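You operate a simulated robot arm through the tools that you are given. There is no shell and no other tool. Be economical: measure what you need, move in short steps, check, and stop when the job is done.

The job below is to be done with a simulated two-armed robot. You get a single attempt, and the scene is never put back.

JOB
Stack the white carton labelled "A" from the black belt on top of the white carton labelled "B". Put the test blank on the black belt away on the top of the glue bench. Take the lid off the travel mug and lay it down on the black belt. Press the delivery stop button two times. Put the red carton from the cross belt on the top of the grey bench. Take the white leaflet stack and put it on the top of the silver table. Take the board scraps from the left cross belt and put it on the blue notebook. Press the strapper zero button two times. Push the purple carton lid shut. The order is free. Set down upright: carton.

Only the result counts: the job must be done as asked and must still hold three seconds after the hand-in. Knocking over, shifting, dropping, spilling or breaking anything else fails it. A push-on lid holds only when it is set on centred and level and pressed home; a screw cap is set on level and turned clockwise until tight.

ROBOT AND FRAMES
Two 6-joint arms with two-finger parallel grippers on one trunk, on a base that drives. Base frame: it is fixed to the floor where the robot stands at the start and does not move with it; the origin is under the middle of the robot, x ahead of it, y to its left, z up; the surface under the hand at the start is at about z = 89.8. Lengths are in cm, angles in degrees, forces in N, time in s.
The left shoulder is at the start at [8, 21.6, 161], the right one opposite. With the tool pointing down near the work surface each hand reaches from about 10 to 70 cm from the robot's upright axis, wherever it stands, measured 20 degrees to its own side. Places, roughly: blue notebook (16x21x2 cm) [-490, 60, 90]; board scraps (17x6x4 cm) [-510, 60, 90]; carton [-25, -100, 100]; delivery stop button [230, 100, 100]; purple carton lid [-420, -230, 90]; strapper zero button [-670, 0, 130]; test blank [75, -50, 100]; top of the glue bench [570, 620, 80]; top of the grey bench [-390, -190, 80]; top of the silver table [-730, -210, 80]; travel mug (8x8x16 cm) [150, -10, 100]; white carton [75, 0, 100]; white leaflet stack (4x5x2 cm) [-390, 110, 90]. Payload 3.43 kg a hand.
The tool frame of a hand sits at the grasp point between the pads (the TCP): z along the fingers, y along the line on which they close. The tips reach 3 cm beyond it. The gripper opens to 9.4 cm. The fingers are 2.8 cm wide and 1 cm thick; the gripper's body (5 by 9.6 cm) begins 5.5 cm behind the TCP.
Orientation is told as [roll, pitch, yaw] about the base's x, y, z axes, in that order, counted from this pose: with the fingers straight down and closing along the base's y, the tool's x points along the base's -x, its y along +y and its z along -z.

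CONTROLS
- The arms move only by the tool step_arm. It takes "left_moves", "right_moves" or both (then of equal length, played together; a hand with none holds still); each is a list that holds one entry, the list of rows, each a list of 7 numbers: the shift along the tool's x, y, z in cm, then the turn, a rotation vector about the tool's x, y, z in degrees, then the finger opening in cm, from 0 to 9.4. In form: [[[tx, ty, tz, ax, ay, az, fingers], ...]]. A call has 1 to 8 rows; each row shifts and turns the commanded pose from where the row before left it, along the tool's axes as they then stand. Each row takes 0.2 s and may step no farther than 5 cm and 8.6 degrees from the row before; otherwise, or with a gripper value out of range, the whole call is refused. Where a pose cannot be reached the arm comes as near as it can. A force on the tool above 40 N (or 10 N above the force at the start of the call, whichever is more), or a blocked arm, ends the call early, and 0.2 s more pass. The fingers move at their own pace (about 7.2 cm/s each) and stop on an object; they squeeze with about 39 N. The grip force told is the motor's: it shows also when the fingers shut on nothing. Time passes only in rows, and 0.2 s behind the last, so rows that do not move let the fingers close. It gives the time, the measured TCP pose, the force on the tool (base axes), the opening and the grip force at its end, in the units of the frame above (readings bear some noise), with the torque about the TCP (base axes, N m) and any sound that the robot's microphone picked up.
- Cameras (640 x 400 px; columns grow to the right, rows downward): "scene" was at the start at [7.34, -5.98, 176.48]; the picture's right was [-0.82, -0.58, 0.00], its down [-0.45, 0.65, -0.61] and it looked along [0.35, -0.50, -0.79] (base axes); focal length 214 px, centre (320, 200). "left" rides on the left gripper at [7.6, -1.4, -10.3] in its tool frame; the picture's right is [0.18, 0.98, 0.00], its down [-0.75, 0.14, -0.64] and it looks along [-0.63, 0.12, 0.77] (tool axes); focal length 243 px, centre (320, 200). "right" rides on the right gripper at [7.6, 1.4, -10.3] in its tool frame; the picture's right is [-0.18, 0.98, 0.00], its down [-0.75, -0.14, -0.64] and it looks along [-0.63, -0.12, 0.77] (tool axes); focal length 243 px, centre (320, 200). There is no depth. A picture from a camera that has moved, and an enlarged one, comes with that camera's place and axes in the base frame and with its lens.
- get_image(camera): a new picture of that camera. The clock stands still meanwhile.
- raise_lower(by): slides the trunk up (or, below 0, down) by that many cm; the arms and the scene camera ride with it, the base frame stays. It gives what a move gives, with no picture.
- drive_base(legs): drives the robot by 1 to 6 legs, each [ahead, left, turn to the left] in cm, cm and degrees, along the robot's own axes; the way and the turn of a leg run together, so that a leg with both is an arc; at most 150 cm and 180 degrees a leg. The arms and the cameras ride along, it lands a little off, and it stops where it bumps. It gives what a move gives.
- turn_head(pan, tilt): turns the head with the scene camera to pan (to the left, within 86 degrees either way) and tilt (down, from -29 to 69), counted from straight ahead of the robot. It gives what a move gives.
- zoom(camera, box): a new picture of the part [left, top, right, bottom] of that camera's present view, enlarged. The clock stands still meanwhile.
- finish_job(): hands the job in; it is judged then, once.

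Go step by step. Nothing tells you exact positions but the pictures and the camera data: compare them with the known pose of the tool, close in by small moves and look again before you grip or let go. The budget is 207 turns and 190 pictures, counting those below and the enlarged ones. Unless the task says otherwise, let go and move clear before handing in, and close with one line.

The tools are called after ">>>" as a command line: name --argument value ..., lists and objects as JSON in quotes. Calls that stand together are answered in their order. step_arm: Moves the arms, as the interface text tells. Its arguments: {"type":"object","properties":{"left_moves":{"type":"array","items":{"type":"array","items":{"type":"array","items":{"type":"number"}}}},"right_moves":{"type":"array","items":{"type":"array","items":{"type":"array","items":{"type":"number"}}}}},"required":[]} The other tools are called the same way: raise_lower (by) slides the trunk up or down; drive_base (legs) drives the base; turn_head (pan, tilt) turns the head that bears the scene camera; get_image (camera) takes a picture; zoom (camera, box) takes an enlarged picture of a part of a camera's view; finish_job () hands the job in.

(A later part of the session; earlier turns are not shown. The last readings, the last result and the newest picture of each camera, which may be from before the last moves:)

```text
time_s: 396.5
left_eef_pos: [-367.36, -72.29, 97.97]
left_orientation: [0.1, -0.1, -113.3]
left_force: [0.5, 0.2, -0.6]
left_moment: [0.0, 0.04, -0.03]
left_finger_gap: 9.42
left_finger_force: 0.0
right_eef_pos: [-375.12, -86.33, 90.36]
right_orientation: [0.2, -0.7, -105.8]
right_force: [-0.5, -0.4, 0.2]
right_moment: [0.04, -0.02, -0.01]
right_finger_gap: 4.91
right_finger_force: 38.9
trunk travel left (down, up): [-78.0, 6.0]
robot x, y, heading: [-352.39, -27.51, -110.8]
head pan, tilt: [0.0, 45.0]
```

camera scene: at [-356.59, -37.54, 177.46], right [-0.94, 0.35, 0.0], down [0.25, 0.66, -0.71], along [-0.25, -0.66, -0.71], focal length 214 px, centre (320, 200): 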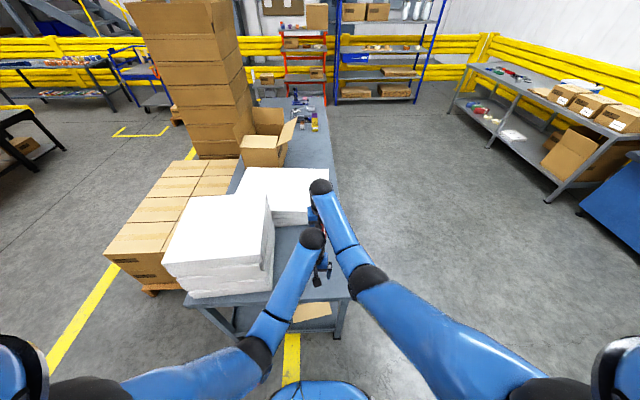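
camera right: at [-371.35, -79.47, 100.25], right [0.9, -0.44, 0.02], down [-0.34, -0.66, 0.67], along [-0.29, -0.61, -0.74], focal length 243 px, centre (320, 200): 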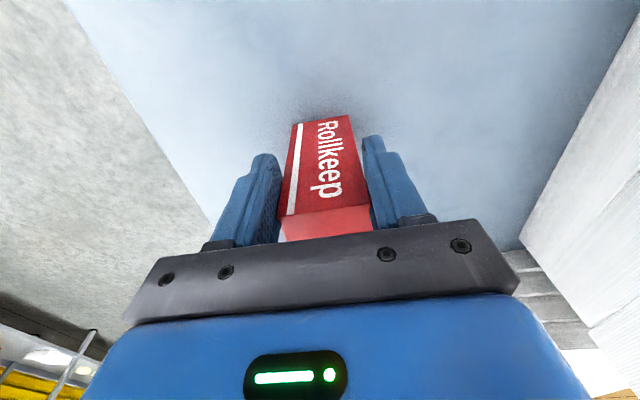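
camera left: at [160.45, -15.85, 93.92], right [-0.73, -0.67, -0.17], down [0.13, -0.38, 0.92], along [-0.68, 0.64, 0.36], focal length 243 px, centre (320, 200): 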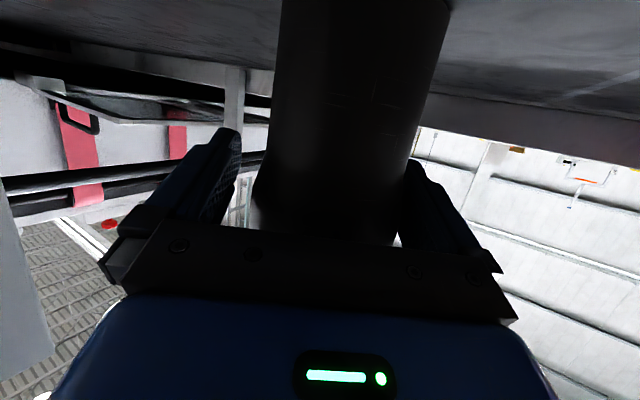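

Force is nil, just at the surface. Lowering a hair and opening.

>>> step_arm --right_moves '[[[0, 0, 0.2, 0, 0, 0, 2], [0, 0, 0, 0, 0, 0, 6], [0, 0, 0, 0, 0, 0, 8], [0, 0, 0, 0, 0, 0, 9.4], [0, 0, -4, 0, 0, 0, 9.4], [0, 0, -4, 0, 0, 0, 9.4], [0, 0, -4, 0, 0, 0, 9.4], [0, 0, -3, 0, 0, 0, 9.4]]]'

>>> get_image --camera "right"

>>> get_image --camera "scene"

```text
time_s: 398.3
left_eef_pos: [-367.39, -72.43, 98.11]
left_orientation: [-0.1, -0.1, -113.3]
left_force: [-1.1, -0.4, 0.1]
left_moment: [0.02, 0.01, -0.02]
left_finger_gap: 9.41
left_finger_force: 0.0
right_eef_pos: [-374.79, -92.16, 103.01]
right_orientation: [0.2, -0.8, -105.7]
right_force: [0.4, -0.1, -1.0]
right_moment: [0.0, 0.02, 0.01]
right_finger_gap: 9.38
right_finger_force: 0.1
right hand out of reach, approached as far as the arm can: row 5, 6, 7, 8
trunk travel left (down, up): [-78.0, 6.0]
robot x, y, heading: [-352.98, -26.99, -110.8]
head pan, tilt: [0.0, 45.0]
```

```text
75 pictures are left
camera right: at [-371.34, -85.01, 113.26], right [0.9, -0.44, 0.01], down [-0.34, -0.68, 0.65], along [-0.28, -0.59, -0.76], focal length 243 px, centre (320, 200)
```

right: 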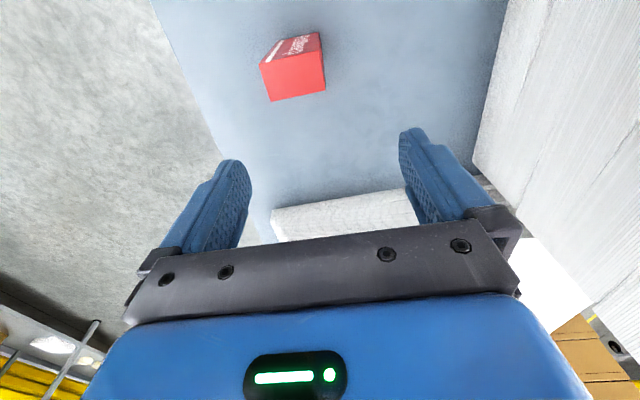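

```text
74 pictures are left
camera scene: at [-356.57, -37.5, 171.45], right [-0.94, 0.35, 0.0], down [0.25, 0.66, -0.71], along [-0.25, -0.66, -0.71], focal length 214 px, centre (320, 200)
```

scene: 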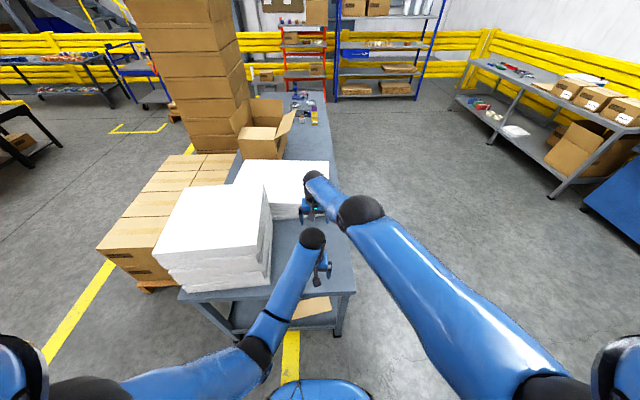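

The red carton stands upright on the bench. Now zooming on the purple carton at the far end of the bench.

>>> zoom --camera "scene" --box '[270, 80, 350, 150]'

```text
5.71 times, centred on (310, 115) of scene
camera zoom: at [-356.57, -37.5, 171.45], right [-0.94, 0.35, 0.0], down [0.25, 0.66, -0.71], along [-0.25, -0.66, -0.71], focal length 1226 px, centre (377, 686)
```

zoom: 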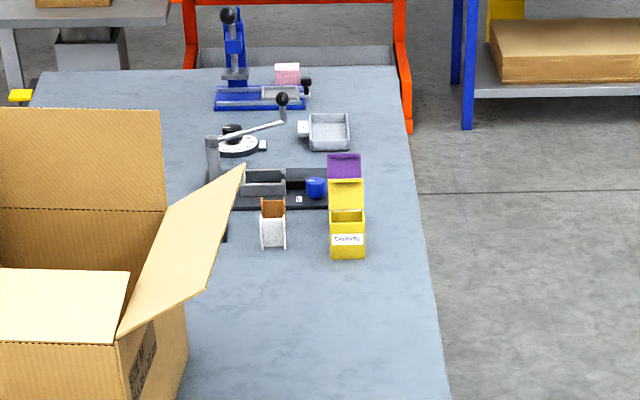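

Before moving I need to know where the left cross belt stands relative to me; looking right.

>>> turn_head --pan -86 --tilt 35

>>> get_image --camera "scene"

```text
time_s: 399.9
left_eef_pos: [-367.41, -72.47, 98.02]
left_orientation: [0.0, -0.2, -113.2]
left_force: [0.0, -0.3, 0.0]
left_moment: [0.0, -0.02, 0.0]
left_finger_gap: 9.4
left_finger_force: 0.1
right_eef_pos: [-374.84, -92.23, 103.05]
right_orientation: [0.3, -0.9, -105.7]
right_force: [-0.5, 0.7, 0.0]
right_moment: [0.0, 0.0, -0.03]
right_finger_gap: 9.4
right_finger_force: 0.1
trunk travel left (down, up): [-78.0, 6.0]
robot x, y, heading: [-352.85, -27.25, -111.1]
head pan, tilt: [-85.9, 35.0]
```

```text
72 pictures are left
camera scene: at [-362.16, -27.4, 172.94], right [0.29, 0.96, 0.0], down [0.55, -0.16, -0.82], along [-0.78, 0.23, -0.57], focal length 214 px, centre (320, 200)
```

scene: 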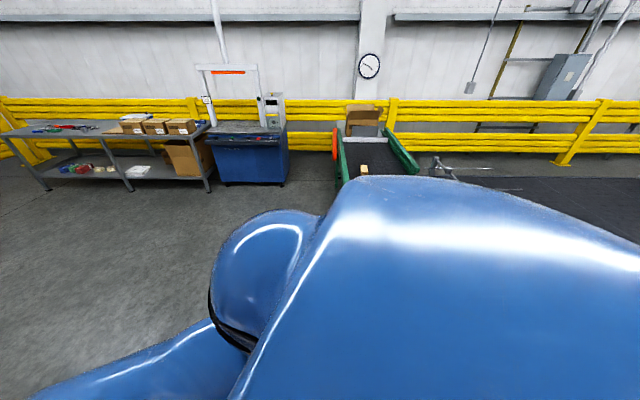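

The cross belt's near corner is near (-430,12), so there is a passage west of the bench end. I'll raise the trunk and go round to the bench's west side facing the purple carton.

>>> raise_lower --by 6

>>> drive_base --legs '[[23, -53, 0], [92, -18, 0], [65, -2, 0], [0, 0, 92]]'

>>> turn_head --pan -10 --tilt 45

>>> get_image --camera "scene"

```text
time_s: 400.9
left_eef_pos: [-367.45, -72.43, 104.14]
left_orientation: [0.0, -0.1, -113.3]
left_force: [-0.2, -0.4, -0.7]
left_moment: [-0.01, -0.01, -0.01]
left_finger_gap: 9.4
left_finger_force: 0.1
right_eef_pos: [-374.91, -92.11, 109.05]
right_orientation: [0.4, -0.9, -105.6]
right_force: [0.0, -0.2, 0.4]
right_moment: [0.03, 0.0, 0.04]
right_finger_gap: 9.4
right_finger_force: 0.0
trunk travel left (down, up): [-84.0, 0.0]
robot x, y, heading: [-352.38, -26.84, -110.9]
head pan, tilt: [-85.9, 35.0]
```

```text
time_s: 415.8
left_eef_pos: [-438.42, -184.47, 104.03]
left_orientation: [0.1, -0.1, -22.5]
left_force: [0.2, -0.4, 0.5]
left_moment: [0.01, 0.0, -0.03]
left_finger_gap: 9.4
left_finger_force: 0.0
right_eef_pos: [-418.48, -191.64, 109.13]
right_orientation: [0.4, -0.8, -15.0]
right_force: [-0.9, 0.0, -0.5]
right_moment: [0.01, -0.04, 0.0]
right_finger_gap: 9.41
right_finger_force: 0.1
trunk travel left (down, up): [-84.0, 0.0]
robot x, y, heading: [-483.6, -170.57, -20.4]
head pan, tilt: [-85.9, 35.0]
```

```text
time_s: 417.2
left_eef_pos: [-438.32, -184.49, 104.04]
left_orientation: [0.0, -0.1, -22.6]
left_force: [0.0, -0.2, 0.2]
left_moment: [0.0, -0.01, 0.0]
left_finger_gap: 9.38
left_finger_force: 0.1
right_eef_pos: [-418.54, -191.74, 109.09]
right_orientation: [0.3, -0.9, -15.0]
right_force: [0.4, -0.9, -0.8]
right_moment: [-0.02, -0.01, 0.0]
right_finger_gap: 9.41
right_finger_force: 0.1
trunk travel left (down, up): [-84.0, 0.0]
robot x, y, heading: [-483.7, -170.34, -19.8]
head pan, tilt: [-10.0, 45.0]
```

```text
71 pictures are left
camera scene: at [-473.82, -175.22, 177.46], right [-0.5, -0.87, 0.0], down [-0.61, 0.35, -0.71], along [0.61, -0.35, -0.71], focal length 214 px, centre (320, 200)
```

scene: 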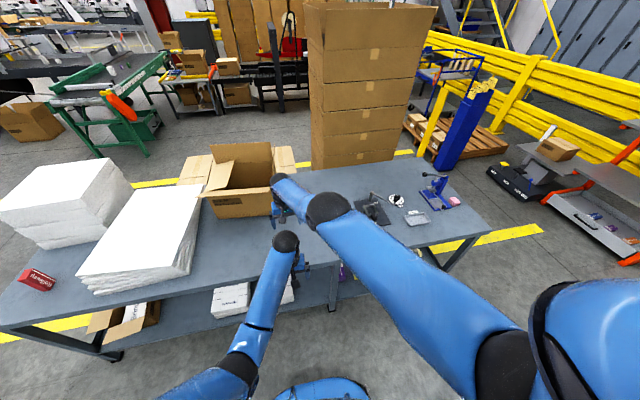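

The red carton looks possibly fallen; zooming in on it.

>>> zoom --camera "scene" --box '[0, 240, 96, 320]'

>>> zoom --camera "scene" --box '[330, 170, 470, 260]'

```text
5.00 times, centred on (48, 280) of scene
camera zoom: at [-473.82, -175.22, 177.46], right [-0.5, -0.87, 0.0], down [-0.61, 0.35, -0.71], along [0.61, -0.35, -0.71], focal length 1072 px, centre (1680, -200)
```

zoom: 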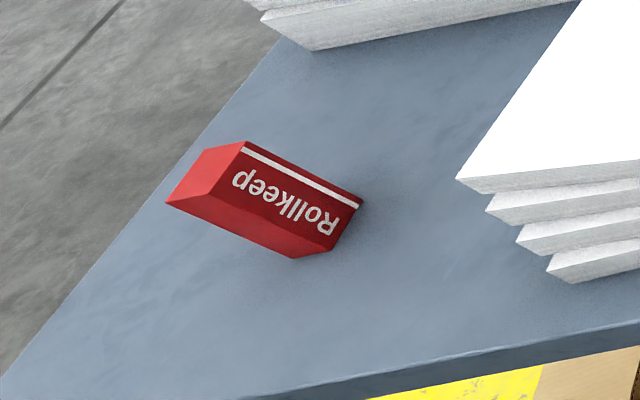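

```text
4.44 times, centred on (400, 215) of scene
camera zoom: at [-473.82, -175.22, 177.46], right [-0.5, -0.87, 0.0], down [-0.61, 0.35, -0.71], along [0.61, -0.35, -0.71], focal length 953 px, centre (-36, 133)
```

zoom: 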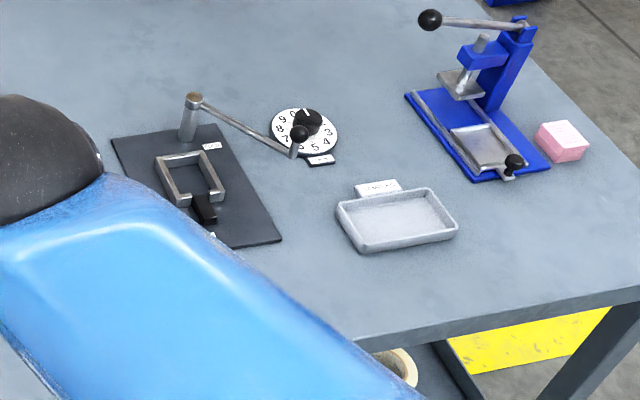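

The carton's long edges point to the nadir, so it is standing. Now the right wrist camera for the purple carton.

>>> get_image --camera "right"

```text
68 pictures are left
camera right: at [-425.59, -188.29, 119.23], right [0.43, 0.9, 0.01], down [0.68, -0.33, 0.65], along [0.59, -0.28, -0.76], focal length 243 px, centre (320, 200)
```

right: 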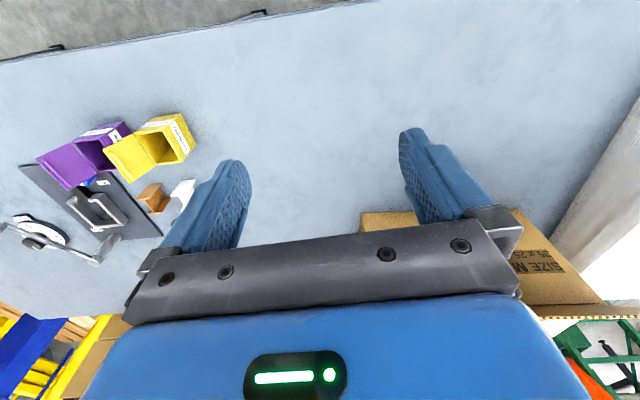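

>>> zoom --camera "right" --box '[20, 90, 220, 260]'

```text
2.35 times, centred on (120, 175) of right
camera zoom: at [-425.59, -188.29, 119.23], right [0.43, 0.9, 0.01], down [0.68, -0.33, 0.65], along [0.59, -0.28, -0.76], focal length 571 px, centre (791, 259)
```

zoom: 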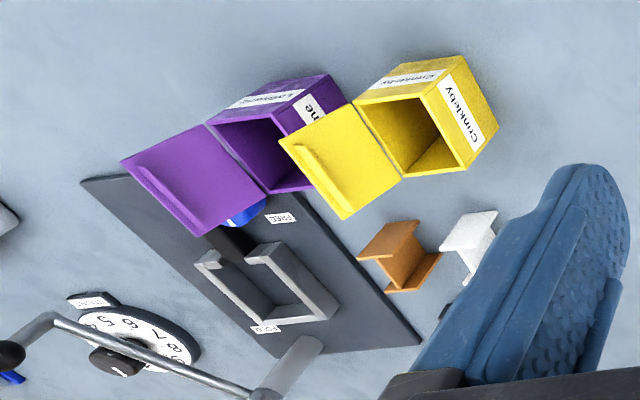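

Clear: the purple carton's lid stands open, about 20° past vertical, hinged at H≈(-423.8,-224.5,90), with a yellow carton beside it. I'll shift the base, then bring the closed right fingers behind the lid.

>>> drive_base --legs '[[15, -17, 0]]'

>>> step_arm --right_moves '[[[3.5, -2, 0, 0, 0, 5, 0], [3.5, -2, 0, 0, 0, 0, 0], [2, -3, 0, 0, 0, 0, 0], [1, -4, 0, 0, 0, 0, 0], [1, -4, 0, 0, 0, 0, 0], [0, -4, 0, 0, 0, 0, 0]]]'

>>> get_image --camera "right"

```text
time_s: 419.0
left_eef_pos: [-430.11, -205.35, 104.26]
left_orientation: [-0.1, -0.2, -22.5]
left_force: [-0.2, 0.4, 0.3]
left_moment: [-0.02, -0.03, 0.03]
left_finger_gap: 9.41
left_finger_force: 0.0
right_eef_pos: [-410.25, -212.52, 109.21]
right_orientation: [0.0, -1.0, -14.8]
right_force: [-0.3, 0.8, 1.1]
right_moment: [-0.02, -0.02, -0.01]
right_finger_gap: 9.4
right_finger_force: 0.1
trunk travel left (down, up): [-84.0, 0.0]
robot x, y, heading: [-475.28, -192.02, -19.6]
head pan, tilt: [-10.0, 45.0]
```

```text
time_s: 420.4
left_eef_pos: [-429.96, -205.82, 104.08]
left_orientation: [0.0, -0.1, -22.4]
left_force: [0.2, 0.3, -1.8]
left_moment: [0.01, 0.04, -0.02]
left_finger_gap: 9.42
left_finger_force: 0.1
right_eef_pos: [-413.23, -227.75, 104.39]
right_orientation: [0.4, -0.7, -19.6]
right_force: [-0.6, 0.3, -0.5]
right_moment: [-0.01, 0.0, 0.0]
right_finger_gap: 0.0
right_finger_force: 32.7
right hand out of reach, approached as far as the arm can: row 1, 2, 3, 4, 5, 6
trunk travel left (down, up): [-84.0, 0.0]
robot x, y, heading: [-475.55, -191.7, -20.1]
head pan, tilt: [-10.0, 45.0]
```

```text
66 pictures are left
camera right: at [-419.99, -223.84, 114.52], right [0.51, 0.86, 0.01], down [0.65, -0.39, 0.65], along [0.56, -0.32, -0.76], focal length 243 px, centre (320, 200)
```

right: 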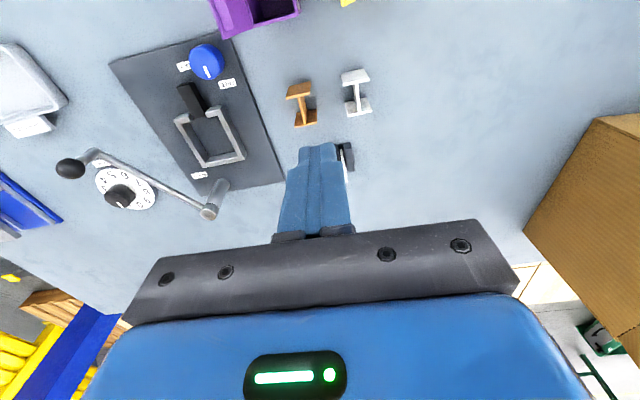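

The arm prefers a longer reach at that height, so I'll back the base 13 cm and shift 5 cm right; the hand then rides to the place behind the lid.

>>> drive_base --legs '[[-13, -5, 0]]'

>>> get_image --camera "right"

```text
time_s: 421.7
left_eef_pos: [-443.52, -206.13, 103.86]
left_orientation: [0.0, 0.2, -22.5]
left_force: [0.3, 0.2, 0.7]
left_moment: [-0.02, 0.03, 0.03]
left_finger_gap: 9.4
left_finger_force: 0.0
right_eef_pos: [-426.8, -228.03, 104.12]
right_orientation: [0.2, -0.6, -19.9]
right_force: [-0.3, 0.7, -0.1]
right_moment: [-0.03, 0.05, -0.01]
right_finger_gap: 0.02
right_finger_force: 32.6
trunk travel left (down, up): [-84.0, 0.0]
robot x, y, heading: [-489.26, -191.94, -19.9]
head pan, tilt: [-10.0, 45.0]
```

```text
65 pictures are left
camera right: at [-433.58, -224.13, 114.28], right [0.51, 0.86, 0.01], down [0.65, -0.39, 0.65], along [0.56, -0.32, -0.76], focal length 243 px, centre (320, 200)
```

right: 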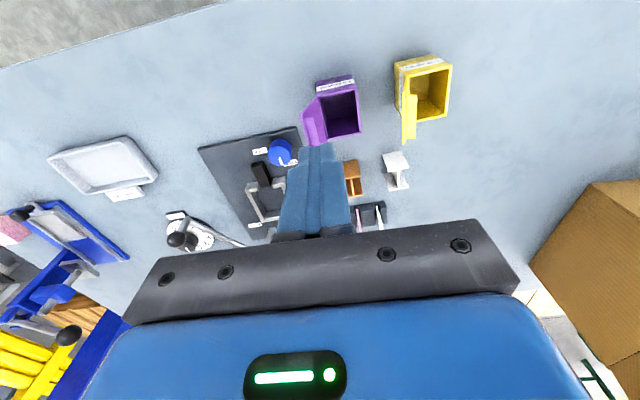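

Better triangulation: hinge at z≈87, H_near≈(-426.1,-228.2), lid tip ≈(-426.7,-229.9,90.5). I'll move 4.4 cm further right and descend behind the lid.

>>> step_arm --right_moves '[[[-1.2, -4.4, 0, 0, 0, 0, 0], [0, 0, 4, 0, 0, 0, 0], [0, 0, 4, 0, 0, 0, 0], [0, 0, 4, 0, 0, 0, 0]]]'

>>> get_image --camera "right"

```text
time_s: 422.7
left_eef_pos: [-444.1, -206.1, 104.15]
left_orientation: [0.2, -0.2, -22.5]
left_force: [0.0, 0.6, 0.1]
left_moment: [-0.01, -0.03, 0.03]
left_finger_gap: 9.4
left_finger_force: 0.0
right_eef_pos: [-432.22, -231.08, 95.93]
right_orientation: [0.4, -0.8, -19.9]
right_force: [0.0, -0.3, -0.1]
right_moment: [-0.01, -0.02, -0.01]
right_finger_gap: 0.0
right_finger_force: 33.1
right hand out of reach, approached as far as the arm can: row 1, 2, 3, 4
trunk travel left (down, up): [-84.0, 0.0]
robot x, y, heading: [-489.65, -191.96, -19.9]
head pan, tilt: [-10.0, 45.0]
```

```text
64 pictures are left
camera right: at [-439.04, -227.12, 106.01], right [0.51, 0.86, 0.01], down [0.65, -0.39, 0.65], along [0.57, -0.32, -0.76], focal length 243 px, centre (320, 200)
```

right: 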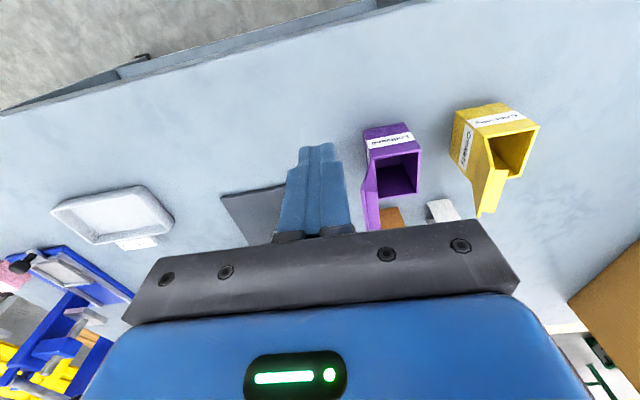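

The hand stopped short at its reach limit. Driving 5.5 cm ahead places it behind the lid.

>>> drive_base --legs '[[5.5, 0, 0]]'

>>> get_image --camera "right"

```text
time_s: 423.7
left_eef_pos: [-439.76, -207.67, 104.47]
left_orientation: [0.2, -0.5, -22.5]
left_force: [-1.2, 0.2, 0.3]
left_moment: [-0.04, -0.03, -0.01]
left_finger_gap: 9.41
left_finger_force: 0.1
right_eef_pos: [-427.72, -232.59, 96.4]
right_orientation: [0.3, -1.2, -19.8]
right_force: [-0.5, 0.2, 0.5]
right_moment: [-0.06, -0.08, -0.03]
right_finger_gap: 0.0
right_finger_force: 33.2
trunk travel left (down, up): [-84.0, 0.0]
robot x, y, heading: [-484.64, -193.92, -19.9]
head pan, tilt: [-10.0, 45.0]
```

```text
63 pictures are left
camera right: at [-434.7, -228.65, 106.52], right [0.51, 0.86, 0.01], down [0.65, -0.39, 0.66], along [0.57, -0.33, -0.75], focal length 243 px, centre (320, 200)
```

right: 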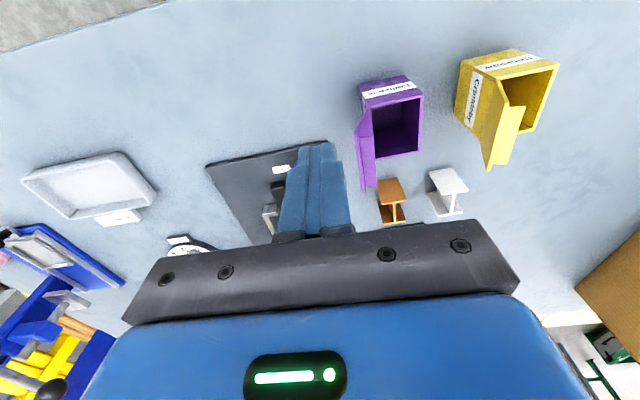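

The fingers stand just behind the lid. I'll lower to tip z≈88.7 and push left to fold the lid over.

>>> step_arm --right_moves '[[[-1, 0, 2.4, 0, 0, 0, 0], [0, 0, 2.3, 0, 0, 0, 0], [0, 1.4, 0, 0, 0, 0, 0], [0, 1.4, 0, 0, 0, 0, 0], [0, 1.5, 0, 0, 0, 0, 0]]]'

>>> get_image --camera "right"

```text
time_s: 424.9
left_eef_pos: [-438.8, -208.01, 104.11]
left_orientation: [0.0, 0.0, -22.5]
left_force: [-0.4, -0.3, 0.3]
left_moment: [-0.01, 0.04, 0.02]
left_finger_gap: 9.42
left_finger_force: 0.0
right_eef_pos: [-427.73, -228.25, 93.09]
right_orientation: [0.3, -0.7, -19.8]
right_force: [-0.2, 0.8, 0.8]
right_moment: [-0.04, 0.01, -0.01]
right_finger_gap: 0.0
right_finger_force: 32.8
right hand out of reach, approached as far as the arm can: row 1, 2
trunk travel left (down, up): [-84.0, 0.0]
robot x, y, heading: [-484.19, -193.76, -19.9]
head pan, tilt: [-10.0, 45.0]
```

```text
62 pictures are left
camera right: at [-434.38, -224.28, 103.27], right [0.51, 0.86, 0.01], down [0.65, -0.39, 0.65], along [0.56, -0.32, -0.76], focal length 243 px, centre (320, 200)
```

right: 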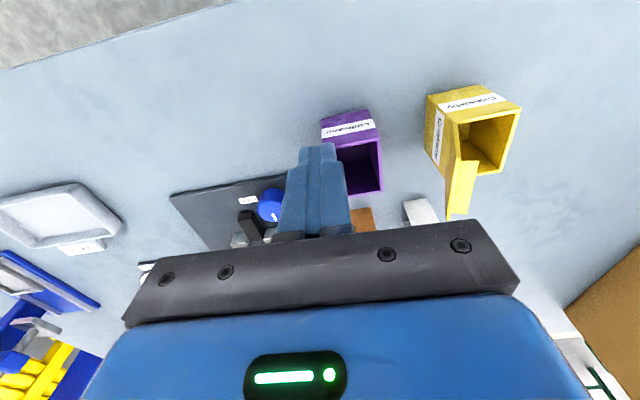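

The finger passed just in front of the lid's edge (reach limit again). I'll back out right, rise, move closer and lower the trunk for reach.

>>> step_arm --right_moves '[[[0, -4.4, 0, 0, 0, 0, 0], [0, 0, -4, 0, 0, 0, 0], [0, 0, -4, 0, 0, 0, 0]]]'

>>> drive_base --legs '[[3, 0, 0]]'

>>> raise_lower --by -8

>>> get_image --camera "right"

```text
time_s: 425.7
left_eef_pos: [-438.92, -207.75, 104.02]
left_orientation: [0.0, -0.1, -22.6]
left_force: [0.3, 0.3, 0.2]
left_moment: [-0.03, -0.05, -0.03]
left_finger_gap: 9.41
left_finger_force: 0.0
right_eef_pos: [-429.39, -232.27, 101.1]
right_orientation: [0.2, -0.7, -19.8]
right_force: [-1.0, -0.5, -0.4]
right_moment: [0.02, -0.01, 0.0]
right_finger_gap: 0.02
right_finger_force: 32.7
trunk travel left (down, up): [-84.0, 0.0]
robot x, y, heading: [-484.04, -193.55, -19.8]
head pan, tilt: [-10.0, 45.0]
```

```text
time_s: 426.5
left_eef_pos: [-436.72, -208.77, 104.4]
left_orientation: [0.2, -0.4, -22.5]
left_force: [-0.1, -0.9, 0.8]
left_moment: [-0.01, -0.04, 0.01]
left_finger_gap: 9.38
left_finger_force: 0.1
right_eef_pos: [-426.83, -233.27, 101.57]
right_orientation: [0.3, -1.0, -19.8]
right_force: [-0.3, 0.5, 0.6]
right_moment: [-0.01, -0.06, 0.02]
right_finger_gap: 0.0
right_finger_force: 32.8
trunk travel left (down, up): [-84.0, 0.0]
robot x, y, heading: [-481.59, -194.81, -20.0]
head pan, tilt: [-10.0, 45.0]
```

```text
time_s: 427.7
left_eef_pos: [-436.07, -208.92, 96.0]
left_orientation: [0.1, 0.0, -22.5]
left_force: [-0.1, 0.5, 1.3]
left_moment: [0.05, 0.02, -0.02]
left_finger_gap: 9.41
left_finger_force: 0.1
right_eef_pos: [-426.41, -233.51, 93.02]
right_orientation: [0.3, -0.5, -19.9]
right_force: [-0.3, -0.5, -0.4]
right_moment: [-0.01, -0.03, 0.01]
right_finger_gap: 0.0
right_finger_force: 32.8
trunk travel left (down, up): [-76.0, 8.0]
robot x, y, heading: [-481.41, -194.77, -19.9]
head pan, tilt: [-10.0, 45.0]
```

```text
61 pictures are left
camera right: at [-433.07, -229.55, 103.25], right [0.51, 0.86, 0.01], down [0.65, -0.39, 0.65], along [0.56, -0.32, -0.76], focal length 243 px, centre (320, 200)
```

right: 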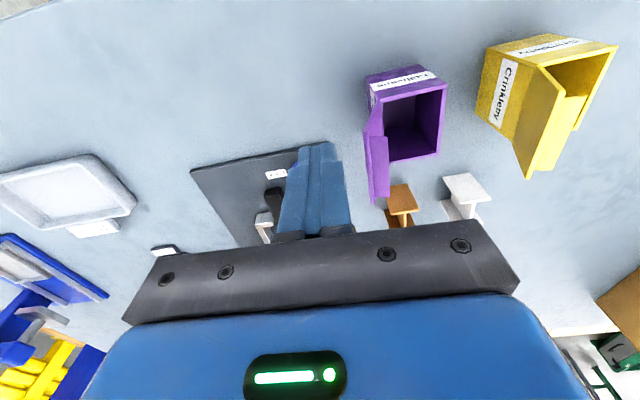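

Now the fingers are squarely behind the lid. Lowering 1.3 cm and pushing left.

>>> step_arm --right_moves '[[[0, 0, 1.2, 0, 0, 0, 0], [0, 1.3, 0, 0, 0, 0, 0], [0, 1.3, 0, 0, 0, 0, 0], [0, 1.3, 0, 0, 0, 0, 0], [0, 1.3, 0, 0, 0, 0, 0]]]'

>>> get_image --camera "right"

```text
time_s: 428.9
left_eef_pos: [-436.06, -208.9, 95.92]
left_orientation: [0.0, 0.0, -22.5]
left_force: [-0.7, -0.4, 0.5]
left_moment: [0.01, 0.01, 0.0]
left_finger_gap: 9.41
left_finger_force: 0.1
right_eef_pos: [-424.74, -228.57, 91.93]
right_orientation: [0.4, -0.7, -20.0]
right_force: [0.3, -0.5, -0.7]
right_moment: [0.0, -0.01, 0.01]
right_finger_gap: 0.0
right_finger_force: 33.2
trunk travel left (down, up): [-76.0, 8.0]
robot x, y, heading: [-481.63, -195.01, -20.2]
head pan, tilt: [-10.0, 45.0]
```

```text
60 pictures are left
camera right: at [-431.43, -224.61, 102.1], right [0.51, 0.86, 0.01], down [0.65, -0.39, 0.65], along [0.56, -0.33, -0.76], focal length 243 px, centre (320, 200)
```

right: 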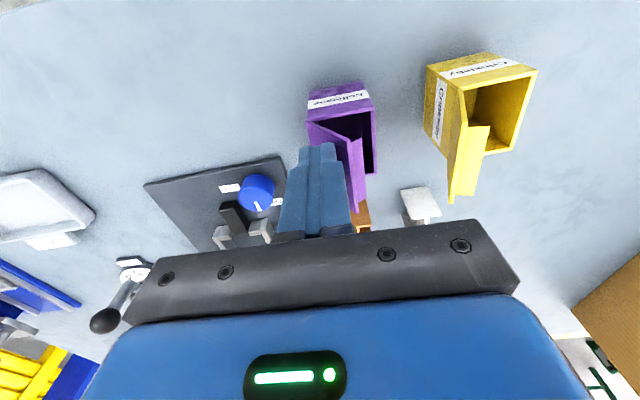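

The lid is folding over. Continuing left, then pressing down.

>>> step_arm --right_moves '[[[0, 1.2, 0, 0, 0, 0, 0], [0, 1.2, 0, 0, 0, 0, 0], [0, 0.3, 0.4, 0, 0, 0, 0], [0, 0, 0.5, 0, 0, 0, 0], [0, 0, 0.5, 0, 0, 0, 0]]]'

>>> get_image --camera "right"

```text
time_s: 430.1
left_eef_pos: [-436.05, -208.91, 95.92]
left_orientation: [0.0, 0.0, -22.5]
left_force: [-0.3, 0.7, 0.1]
left_moment: [0.0, 0.02, 0.02]
left_finger_gap: 9.4
left_finger_force: 0.2
right_eef_pos: [-423.76, -226.08, 90.55]
right_orientation: [0.3, -0.6, -19.9]
right_force: [-0.5, 0.4, -0.5]
right_moment: [0.0, -0.02, -0.01]
right_finger_gap: 0.02
right_finger_force: 33.5
trunk travel left (down, up): [-76.0, 8.0]
robot x, y, heading: [-481.76, -194.88, -19.9]
head pan, tilt: [-10.0, 45.0]
```

```text
59 pictures are left
camera right: at [-430.46, -222.13, 100.75], right [0.51, 0.86, 0.01], down [0.65, -0.39, 0.65], along [0.56, -0.33, -0.76], focal length 243 px, centre (320, 200)
```

right: 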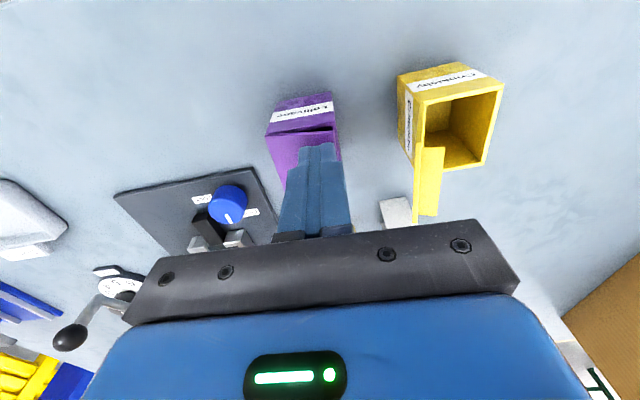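

Nearly shut. Pressing down until it closes.

>>> step_arm --right_moves '[[[0, 0, 0.4, 0, 0, 0, 0], [0, 0, 0.4, 0, 0, 0, 0], [0, 0, 0.3, 0, 0, 0, 0], [0, 0, 0.3, 0, 0, 0, 0], [0, 0, 0.3, 0, 0, 0, 0]]]'

>>> zoom --camera "right" --box '[220, 70, 420, 220]'

```text
time_s: 431.3
left_eef_pos: [-436.3, -208.9, 96.19]
left_orientation: [0.1, -0.1, -22.5]
left_force: [0.7, 0.3, 0.1]
left_moment: [0.01, 0.0, -0.01]
left_finger_gap: 9.4
left_finger_force: 0.1
right_eef_pos: [-423.77, -225.93, 88.99]
right_orientation: [0.4, -1.0, -19.9]
right_force: [-1.1, -0.1, 8.9]
right_moment: [-0.02, 0.07, -0.01]
right_finger_gap: 0.02
right_finger_force: 32.8
trunk travel left (down, up): [-76.0, 8.0]
robot x, y, heading: [-481.52, -194.52, -20.0]
head pan, tilt: [-10.0, 45.0]
```

```text
2.67 times, centred on (320, 145) of right
camera zoom: at [-430.5, -222.05, 99.24], right [0.51, 0.86, 0.01], down [0.65, -0.39, 0.65], along [0.57, -0.33, -0.76], focal length 647 px, centre (320, 347)
```

zoom: 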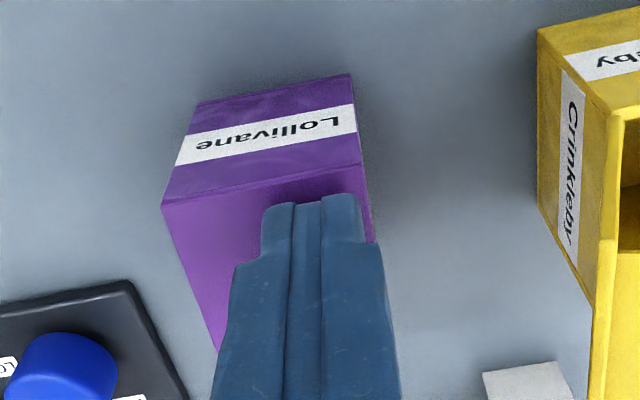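

The lid lies flat. One slightly firmer press, then lift and check it stays shut.

>>> step_arm --right_moves '[[[0, 0, 0.3, 0, 0, 0, 0], [0, 0, 0.2, 0, 0, 0, 0], [0, 0, -2, 0, 0, 0, 0], [0, 0, -4, 0, 0, 0, 0], [0, 0, -4, 0, 0, 0, 0]]]'

>>> get_image --camera "right"

```text
time_s: 432.5
left_eef_pos: [-436.28, -208.85, 96.13]
left_orientation: [0.1, -0.1, -22.5]
left_force: [0.4, 0.7, -0.5]
left_moment: [0.01, 0.01, 0.02]
left_finger_gap: 9.41
left_finger_force: 0.1
right_eef_pos: [-423.93, -225.99, 98.39]
right_orientation: [0.3, -0.7, -19.9]
right_force: [-0.1, -0.6, 0.7]
right_moment: [0.03, 0.0, -0.04]
right_finger_gap: 0.01
right_finger_force: 33.2
trunk travel left (down, up): [-76.0, 8.0]
robot x, y, heading: [-481.39, -195.01, -20.1]
head pan, tilt: [-10.0, 45.0]
```

```text
57 pictures are left
camera right: at [-430.72, -222.08, 108.61], right [0.51, 0.86, 0.01], down [0.65, -0.39, 0.65], along [0.56, -0.33, -0.76], focal length 243 px, centre (320, 200)
```

right: 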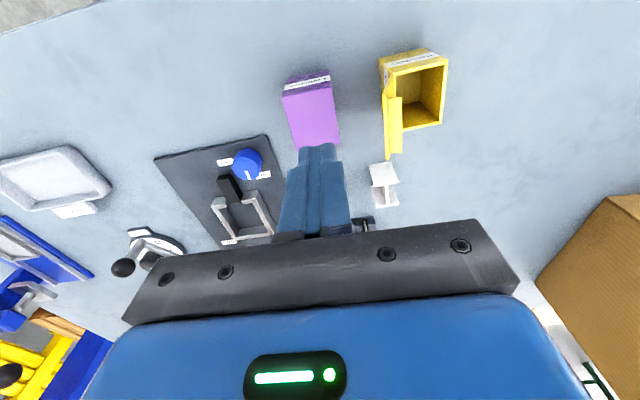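

The purple carton is shut and stays shut. Next: raise the trunk, back off, and drive to the left cross belt for the scraps and notebook.

>>> raise_lower --by 8

>>> drive_base --legs '[[-25, 0, 0], [0, 0, 91], [80, 35, 0], [70, 35, 0]]'

>>> turn_head --pan 0 --tilt 35

>>> get_image --camera "scene"

```text
time_s: 433.6
left_eef_pos: [-436.19, -208.87, 103.93]
left_orientation: [0.2, -0.1, -22.5]
left_force: [0.1, -0.4, -1.1]
left_moment: [-0.04, 0.03, 0.0]
left_finger_gap: 9.43
left_finger_force: 0.1
right_eef_pos: [-423.8, -226.17, 106.38]
right_orientation: [0.3, -0.7, -20.0]
right_force: [-0.1, -0.3, -0.7]
right_moment: [0.01, 0.0, -0.02]
right_finger_gap: 0.0
right_finger_force: 32.6
trunk travel left (down, up): [-84.0, 0.0]
robot x, y, heading: [-481.82, -194.73, -19.8]
head pan, tilt: [-10.0, 45.0]
```

```text
time_s: 447.4
left_eef_pos: [-515.34, 23.81, 104.07]
left_orientation: [0.1, -0.1, 69.8]
left_force: [-0.4, 0.1, -0.7]
left_moment: [0.0, -0.03, -0.03]
left_finger_gap: 9.4
left_finger_force: 0.0
right_eef_pos: [-498.58, 36.7, 106.45]
right_orientation: [0.3, -0.7, 72.6]
right_force: [0.6, -0.4, 0.2]
right_moment: [0.04, 0.0, 0.0]
right_finger_gap: 0.0
right_finger_force: 33.2
trunk travel left (down, up): [-84.0, 0.0]
robot x, y, heading: [-527.44, -22.45, 72.4]
head pan, tilt: [-10.0, 45.0]
```

```text
time_s: 448.1
left_eef_pos: [-515.22, 23.86, 104.08]
left_orientation: [0.1, 0.0, 69.9]
left_force: [0.1, 0.0, -0.3]
left_moment: [0.01, -0.05, 0.02]
left_finger_gap: 9.43
left_finger_force: 0.1
right_eef_pos: [-498.75, 37.03, 106.38]
right_orientation: [0.3, -0.7, 72.7]
right_force: [-0.6, 0.4, -0.3]
right_moment: [0.0, 0.01, -0.03]
right_finger_gap: 0.0
right_finger_force: 33.2
trunk travel left (down, up): [-84.0, 0.0]
robot x, y, heading: [-527.59, -21.98, 72.4]
head pan, tilt: [0.0, 35.0]
```

```text
56 pictures are left
camera scene: at [-523.89, -10.67, 178.94], right [0.95, -0.3, 0.0], down [-0.17, -0.55, -0.82], along [0.25, 0.78, -0.57], focal length 214 px, centre (320, 200)
```

scene: 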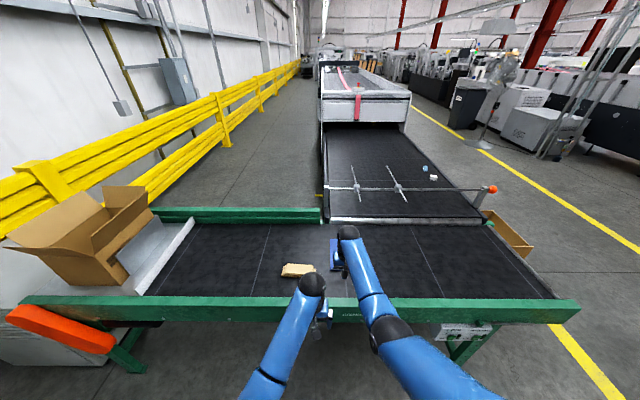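

Scraps at about (-514,55), notebook at about (-491,62), leaflet stack at (-385,112). Zooming on scraps and notebook.

>>> zoom --camera "scene" --box '[260, 220, 372, 300]'

>>> get_image --camera "right"

```text
5.00 times, centred on (316, 260) of scene
camera zoom: at [-523.89, -10.67, 178.94], right [0.95, -0.3, 0.0], down [-0.17, -0.55, -0.82], along [0.25, 0.78, -0.57], focal length 1072 px, centre (340, -100)
```

zoom: 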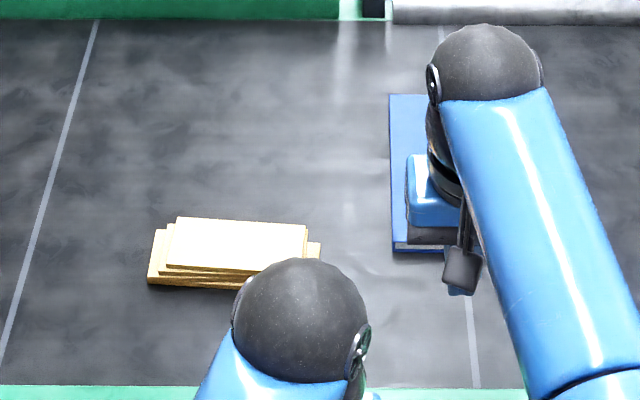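

```text
54 pictures are left
camera right: at [-502.21, 29.95, 116.57], right [-0.88, 0.47, 0.01], down [0.36, 0.67, 0.65], along [0.3, 0.58, -0.76], focal length 243 px, centre (320, 200)
```

right: 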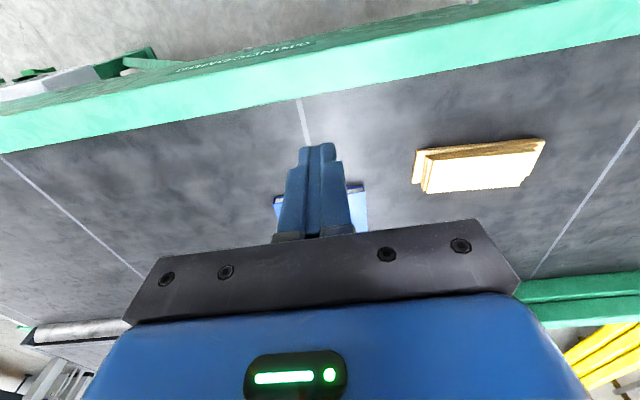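

Scraps centred near (-512.3,53.5) with the long axis at -22°; notebook centre about (-487.6,58). I'll move the right hand aside, turn the left hand to yaw ≈158, then drive closer.

>>> step_arm --left_moves '[[[0, 0, 0, 0, 0, -8, 9.4], [0, 0, 0, 0, 0, -8, 9.4], [0, 0, 0, 0, 0, -8, 9.4], [0, 0, 0, 0, 0, -8, 9.4], [0, 0, 0, 0, 0, -8, 9.4], [0, 0, 0, 0, 0, -8, 9.4], [0, 0, 0, 0, 0, -8, 9.4], [0, 0, 0, 0, 0, -8, 9.4]]]' --right_moves '[[[0, -4.5, 0, 0, 0, 0, 0], [0, -4.5, 0, 0, 0, 0, 0], [0, -4.5, 0, 0, 0, 0, 0], [0, -4.5, 0, 0, 0, 0, 0], [0, -4.5, 0, 0, 0, 0, 0], [0, -4.5, 0, 0, 0, 0, 0], [0, 0, 0, 0, 0, 0, 0], [0, 0, 0, 0, 0, 0, 0]]]'

>>> step_arm --left_moves '[[[0, 0, 0, 0, 0, -8, 9.4], [0, 0, 0, 0, 0, -8, 9.4], [0, 0, 0, 0, 0, -8, 9.4]]]'

>>> drive_base --legs '[[15, 0, 0]]'

>>> get_image --camera "left"

```text
time_s: 449.9
left_eef_pos: [-515.34, 23.95, 104.01]
left_orientation: [0.1, 0.0, 134.1]
left_force: [-0.4, -0.2, 0.1]
left_moment: [0.01, 0.0, -0.03]
left_finger_gap: 9.4
left_finger_force: 0.0
right_eef_pos: [-472.98, 28.93, 106.11]
right_orientation: [0.3, -0.8, 72.6]
right_force: [0.3, 0.9, -0.2]
right_moment: [-0.03, 0.0, 0.03]
right_finger_gap: 0.0
right_finger_force: 32.8
trunk travel left (down, up): [-84.0, 0.0]
robot x, y, heading: [-527.3, -22.13, 72.3]
head pan, tilt: [0.0, 35.0]
```

```text
time_s: 450.7
left_eef_pos: [-515.21, 23.93, 103.95]
left_orientation: [-0.1, -0.1, 158.1]
left_force: [-0.8, -0.2, 0.6]
left_moment: [0.02, 0.0, -0.02]
left_finger_gap: 9.43
left_finger_force: 0.1
right_eef_pos: [-472.91, 28.95, 106.02]
right_orientation: [0.3, -0.8, 72.5]
right_force: [0.8, -0.4, 0.0]
right_moment: [0.01, 0.01, 0.0]
right_finger_gap: 0.0
right_finger_force: 33.1
trunk travel left (down, up): [-84.0, 0.0]
robot x, y, heading: [-527.58, -22.21, 72.5]
head pan, tilt: [0.0, 35.0]
```

```text
time_s: 452.1
left_eef_pos: [-510.72, 37.75, 104.21]
left_orientation: [-0.1, -0.1, 157.9]
left_force: [0.1, 0.0, 0.3]
left_moment: [0.01, 0.02, -0.01]
left_finger_gap: 9.37
left_finger_force: 0.1
right_eef_pos: [-468.46, 42.83, 106.21]
right_orientation: [0.3, -0.9, 72.5]
right_force: [-0.2, -1.2, -0.2]
right_moment: [0.04, 0.02, 0.01]
right_finger_gap: 0.0
right_finger_force: 33.0
trunk travel left (down, up): [-84.0, 0.0]
robot x, y, heading: [-523.48, -8.05, 72.4]
head pan, tilt: [0.0, 35.0]
```

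```text
53 pictures are left
camera left: at [-503.05, 36.23, 114.42], right [-0.2, -0.98, 0.0], down [-0.75, 0.15, 0.64], along [-0.63, 0.13, -0.77], focal length 243 px, centre (320, 200)
```

left: 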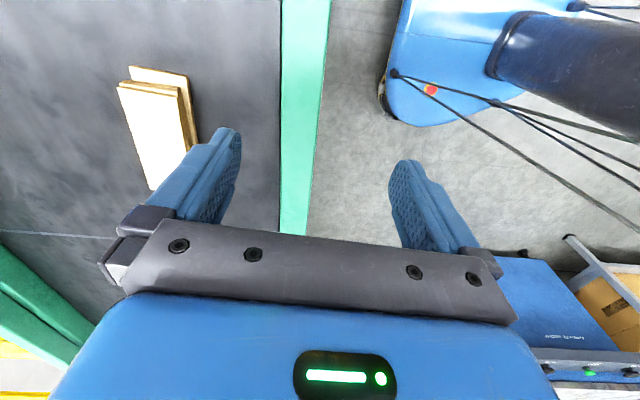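

Moving the left hand over the scraps.

>>> step_arm --left_moves '[[[-1.8, -3.5, 0, 0, 0, 0, 9.4], [-1.8, -3.5, 0, 0, 0, 0, 9.4], [-1.8, -3.5, 0, 0, 0, 0, 9.4], [-1.8, -3.5, 0, 0, 0, 0, 9.4]]]'

>>> get_image --camera "left"

```text
time_s: 453.1
left_eef_pos: [-512.09, 53.99, 103.83]
left_orientation: [0.1, -0.1, 157.8]
left_force: [0.0, -0.1, 0.1]
left_moment: [-0.02, 0.01, -0.01]
left_finger_gap: 9.41
left_finger_force: 0.0
right_eef_pos: [-468.28, 43.26, 105.77]
right_orientation: [0.3, -0.4, 72.5]
right_force: [0.5, 0.2, -0.4]
right_moment: [0.04, -0.01, 0.0]
right_finger_gap: 0.01
right_finger_force: 33.3
trunk travel left (down, up): [-84.0, 0.0]
robot x, y, heading: [-522.81, -7.59, 72.6]
head pan, tilt: [0.0, 35.0]
```

```text
52 pictures are left
camera left: at [-504.51, 52.53, 114.13], right [-0.2, -0.98, 0.0], down [-0.75, 0.16, 0.64], along [-0.63, 0.13, -0.77], focal length 243 px, centre (320, 200)
```

left: 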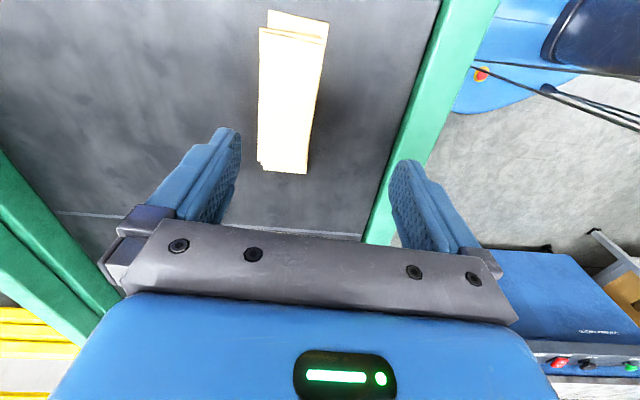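

Orientation is right; I need 2.8 cm sideways. Shifting and descending partway.

>>> step_arm --left_moves '[[[0, -2.8, 0, 0, 0, 0, 9.4], [0, 0, 4, 0, 0, 0, 9.4], [0, 0, 3, 0, 0, 0, 9.4]]]'

>>> get_image --camera "left"

```text
time_s: 453.9
left_eef_pos: [-511.06, 56.42, 96.99]
left_orientation: [0.0, 0.1, 157.7]
left_force: [0.1, 0.5, -0.3]
left_moment: [0.0, -0.01, 0.0]
left_finger_gap: 9.4
left_finger_force: 0.0
right_eef_pos: [-468.37, 43.05, 106.19]
right_orientation: [0.3, -0.7, 72.5]
right_force: [-0.1, 0.4, -0.4]
right_moment: [-0.02, 0.01, 0.0]
right_finger_gap: 0.03
right_finger_force: 32.9
trunk travel left (down, up): [-84.0, 0.0]
robot x, y, heading: [-522.89, -7.83, 72.3]
head pan, tilt: [0.0, 35.0]
```

```text
51 pictures are left
camera left: at [-503.32, 54.86, 107.19], right [-0.2, -0.98, 0.0], down [-0.75, 0.15, 0.64], along [-0.63, 0.13, -0.77], focal length 243 px, centre (320, 200)
```

left: 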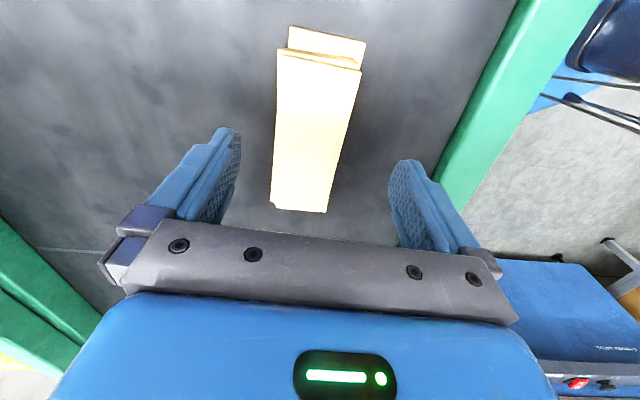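

Good. Small correction, final descent, and grip.

>>> step_arm --left_moves '[[[0.9, -0.3, 2, 0, 0, 0, 9.4], [0, 0, 1.6, 0, 0, 0, 9.4], [0, 0, 0, 0, 0, 0, 3], [0, 0, 0, 0, 0, 0, 3], [0, 0, 0, 0, 0, 0, 3], [0, 0, -2, 0, 0, 0, 3], [0, 0, -3, 0, 0, 0, 3]]]'

>>> get_image --camera "left"

>>> get_image --camera "scene"

```text
time_s: 455.5
left_eef_pos: [-510.47, 55.46, 99.16]
left_orientation: [0.0, 0.0, 157.8]
left_force: [0.7, -0.5, 0.7]
left_moment: [-0.02, 0.02, 0.02]
left_finger_gap: 2.98
left_finger_force: 0.0
left hand out of reach, approached as far as the arm can: row 2
right_eef_pos: [-468.33, 43.05, 106.09]
right_orientation: [0.2, -0.6, 72.4]
right_force: [-0.5, -0.4, 0.7]
right_moment: [-0.01, -0.02, 0.0]
right_finger_gap: 0.0
right_finger_force: 33.3
trunk travel left (down, up): [-84.0, 0.0]
robot x, y, heading: [-522.78, -7.83, 72.6]
head pan, tilt: [0.0, 35.0]
```

```text
50 pictures are left
camera left: at [-502.7, 53.86, 109.28], right [-0.2, -0.98, 0.0], down [-0.75, 0.15, 0.64], along [-0.63, 0.13, -0.77], focal length 243 px, centre (320, 200)
```

left: 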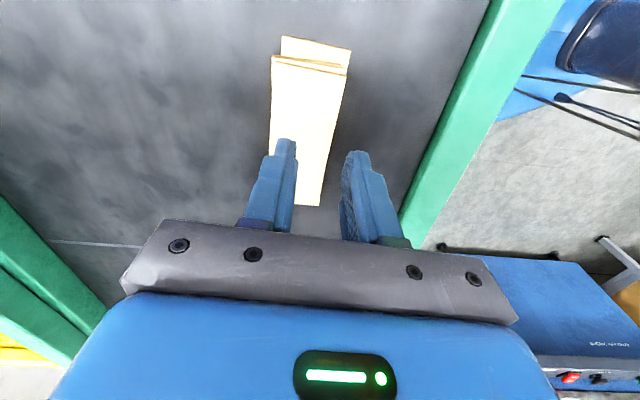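

```text
49 pictures are left
camera scene: at [-519.43, 3.54, 178.95], right [0.95, -0.3, 0.0], down [-0.17, -0.55, -0.82], along [0.25, 0.78, -0.57], focal length 214 px, centre (320, 200)
```

scene: 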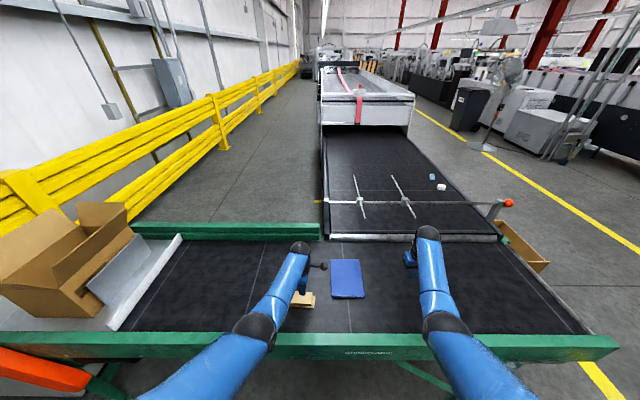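

The arm ran out of reach and closed in the air above the stack. I'll open, recentre, and lower the trunk instead.

>>> step_arm --left_moves '[[[0, -0.8, 0, 0, 0, 0, 9.4], [0, 0, 0, 0, 0, 0, 9.4], [0, 0, 0, 0, 0, 0, 9.4]]]'

>>> raise_lower --by -5

>>> get_image --camera "left"

```text
time_s: 456.3
left_eef_pos: [-510.1, 56.21, 98.94]
left_orientation: [0.1, -0.1, 157.8]
left_force: [-0.1, -0.2, 0.2]
left_moment: [0.05, 0.01, 0.0]
left_finger_gap: 9.4
left_finger_force: 0.1
right_eef_pos: [-468.44, 42.99, 105.96]
right_orientation: [0.2, -0.7, 72.4]
right_force: [-0.4, -0.6, 0.2]
right_moment: [-0.01, 0.03, -0.01]
right_finger_gap: 0.01
right_finger_force: 32.9
trunk travel left (down, up): [-84.0, 0.0]
robot x, y, heading: [-523.27, -7.64, 72.4]
head pan, tilt: [0.0, 35.0]
```

```text
time_s: 457.2
left_eef_pos: [-510.05, 56.35, 94.12]
left_orientation: [0.0, -0.1, 157.8]
left_force: [1.2, -0.4, 0.0]
left_moment: [-0.01, 0.01, 0.05]
left_finger_gap: 9.42
left_finger_force: 0.0
right_eef_pos: [-468.42, 43.11, 101.04]
right_orientation: [0.3, -0.7, 72.4]
right_force: [0.0, 0.7, -0.2]
right_moment: [0.0, 0.0, 0.01]
right_finger_gap: 0.01
right_finger_force: 33.4
trunk travel left (down, up): [-79.0, 5.0]
robot x, y, heading: [-522.88, -7.93, 72.5]
head pan, tilt: [0.0, 35.0]
```

```text
48 pictures are left
camera left: at [-502.42, 54.73, 104.25], right [-0.2, -0.98, 0.0], down [-0.75, 0.15, 0.64], along [-0.63, 0.13, -0.77], focal length 243 px, centre (320, 200)
```

left: 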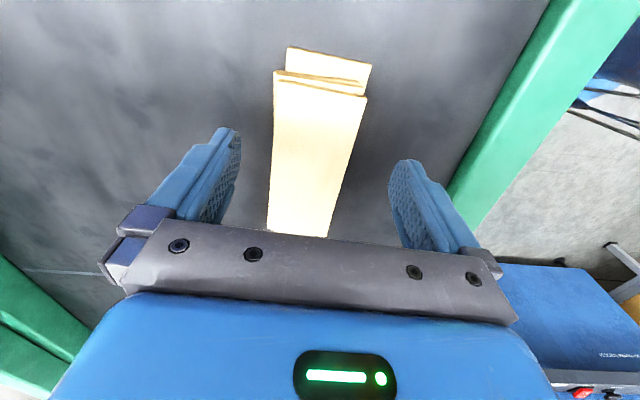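

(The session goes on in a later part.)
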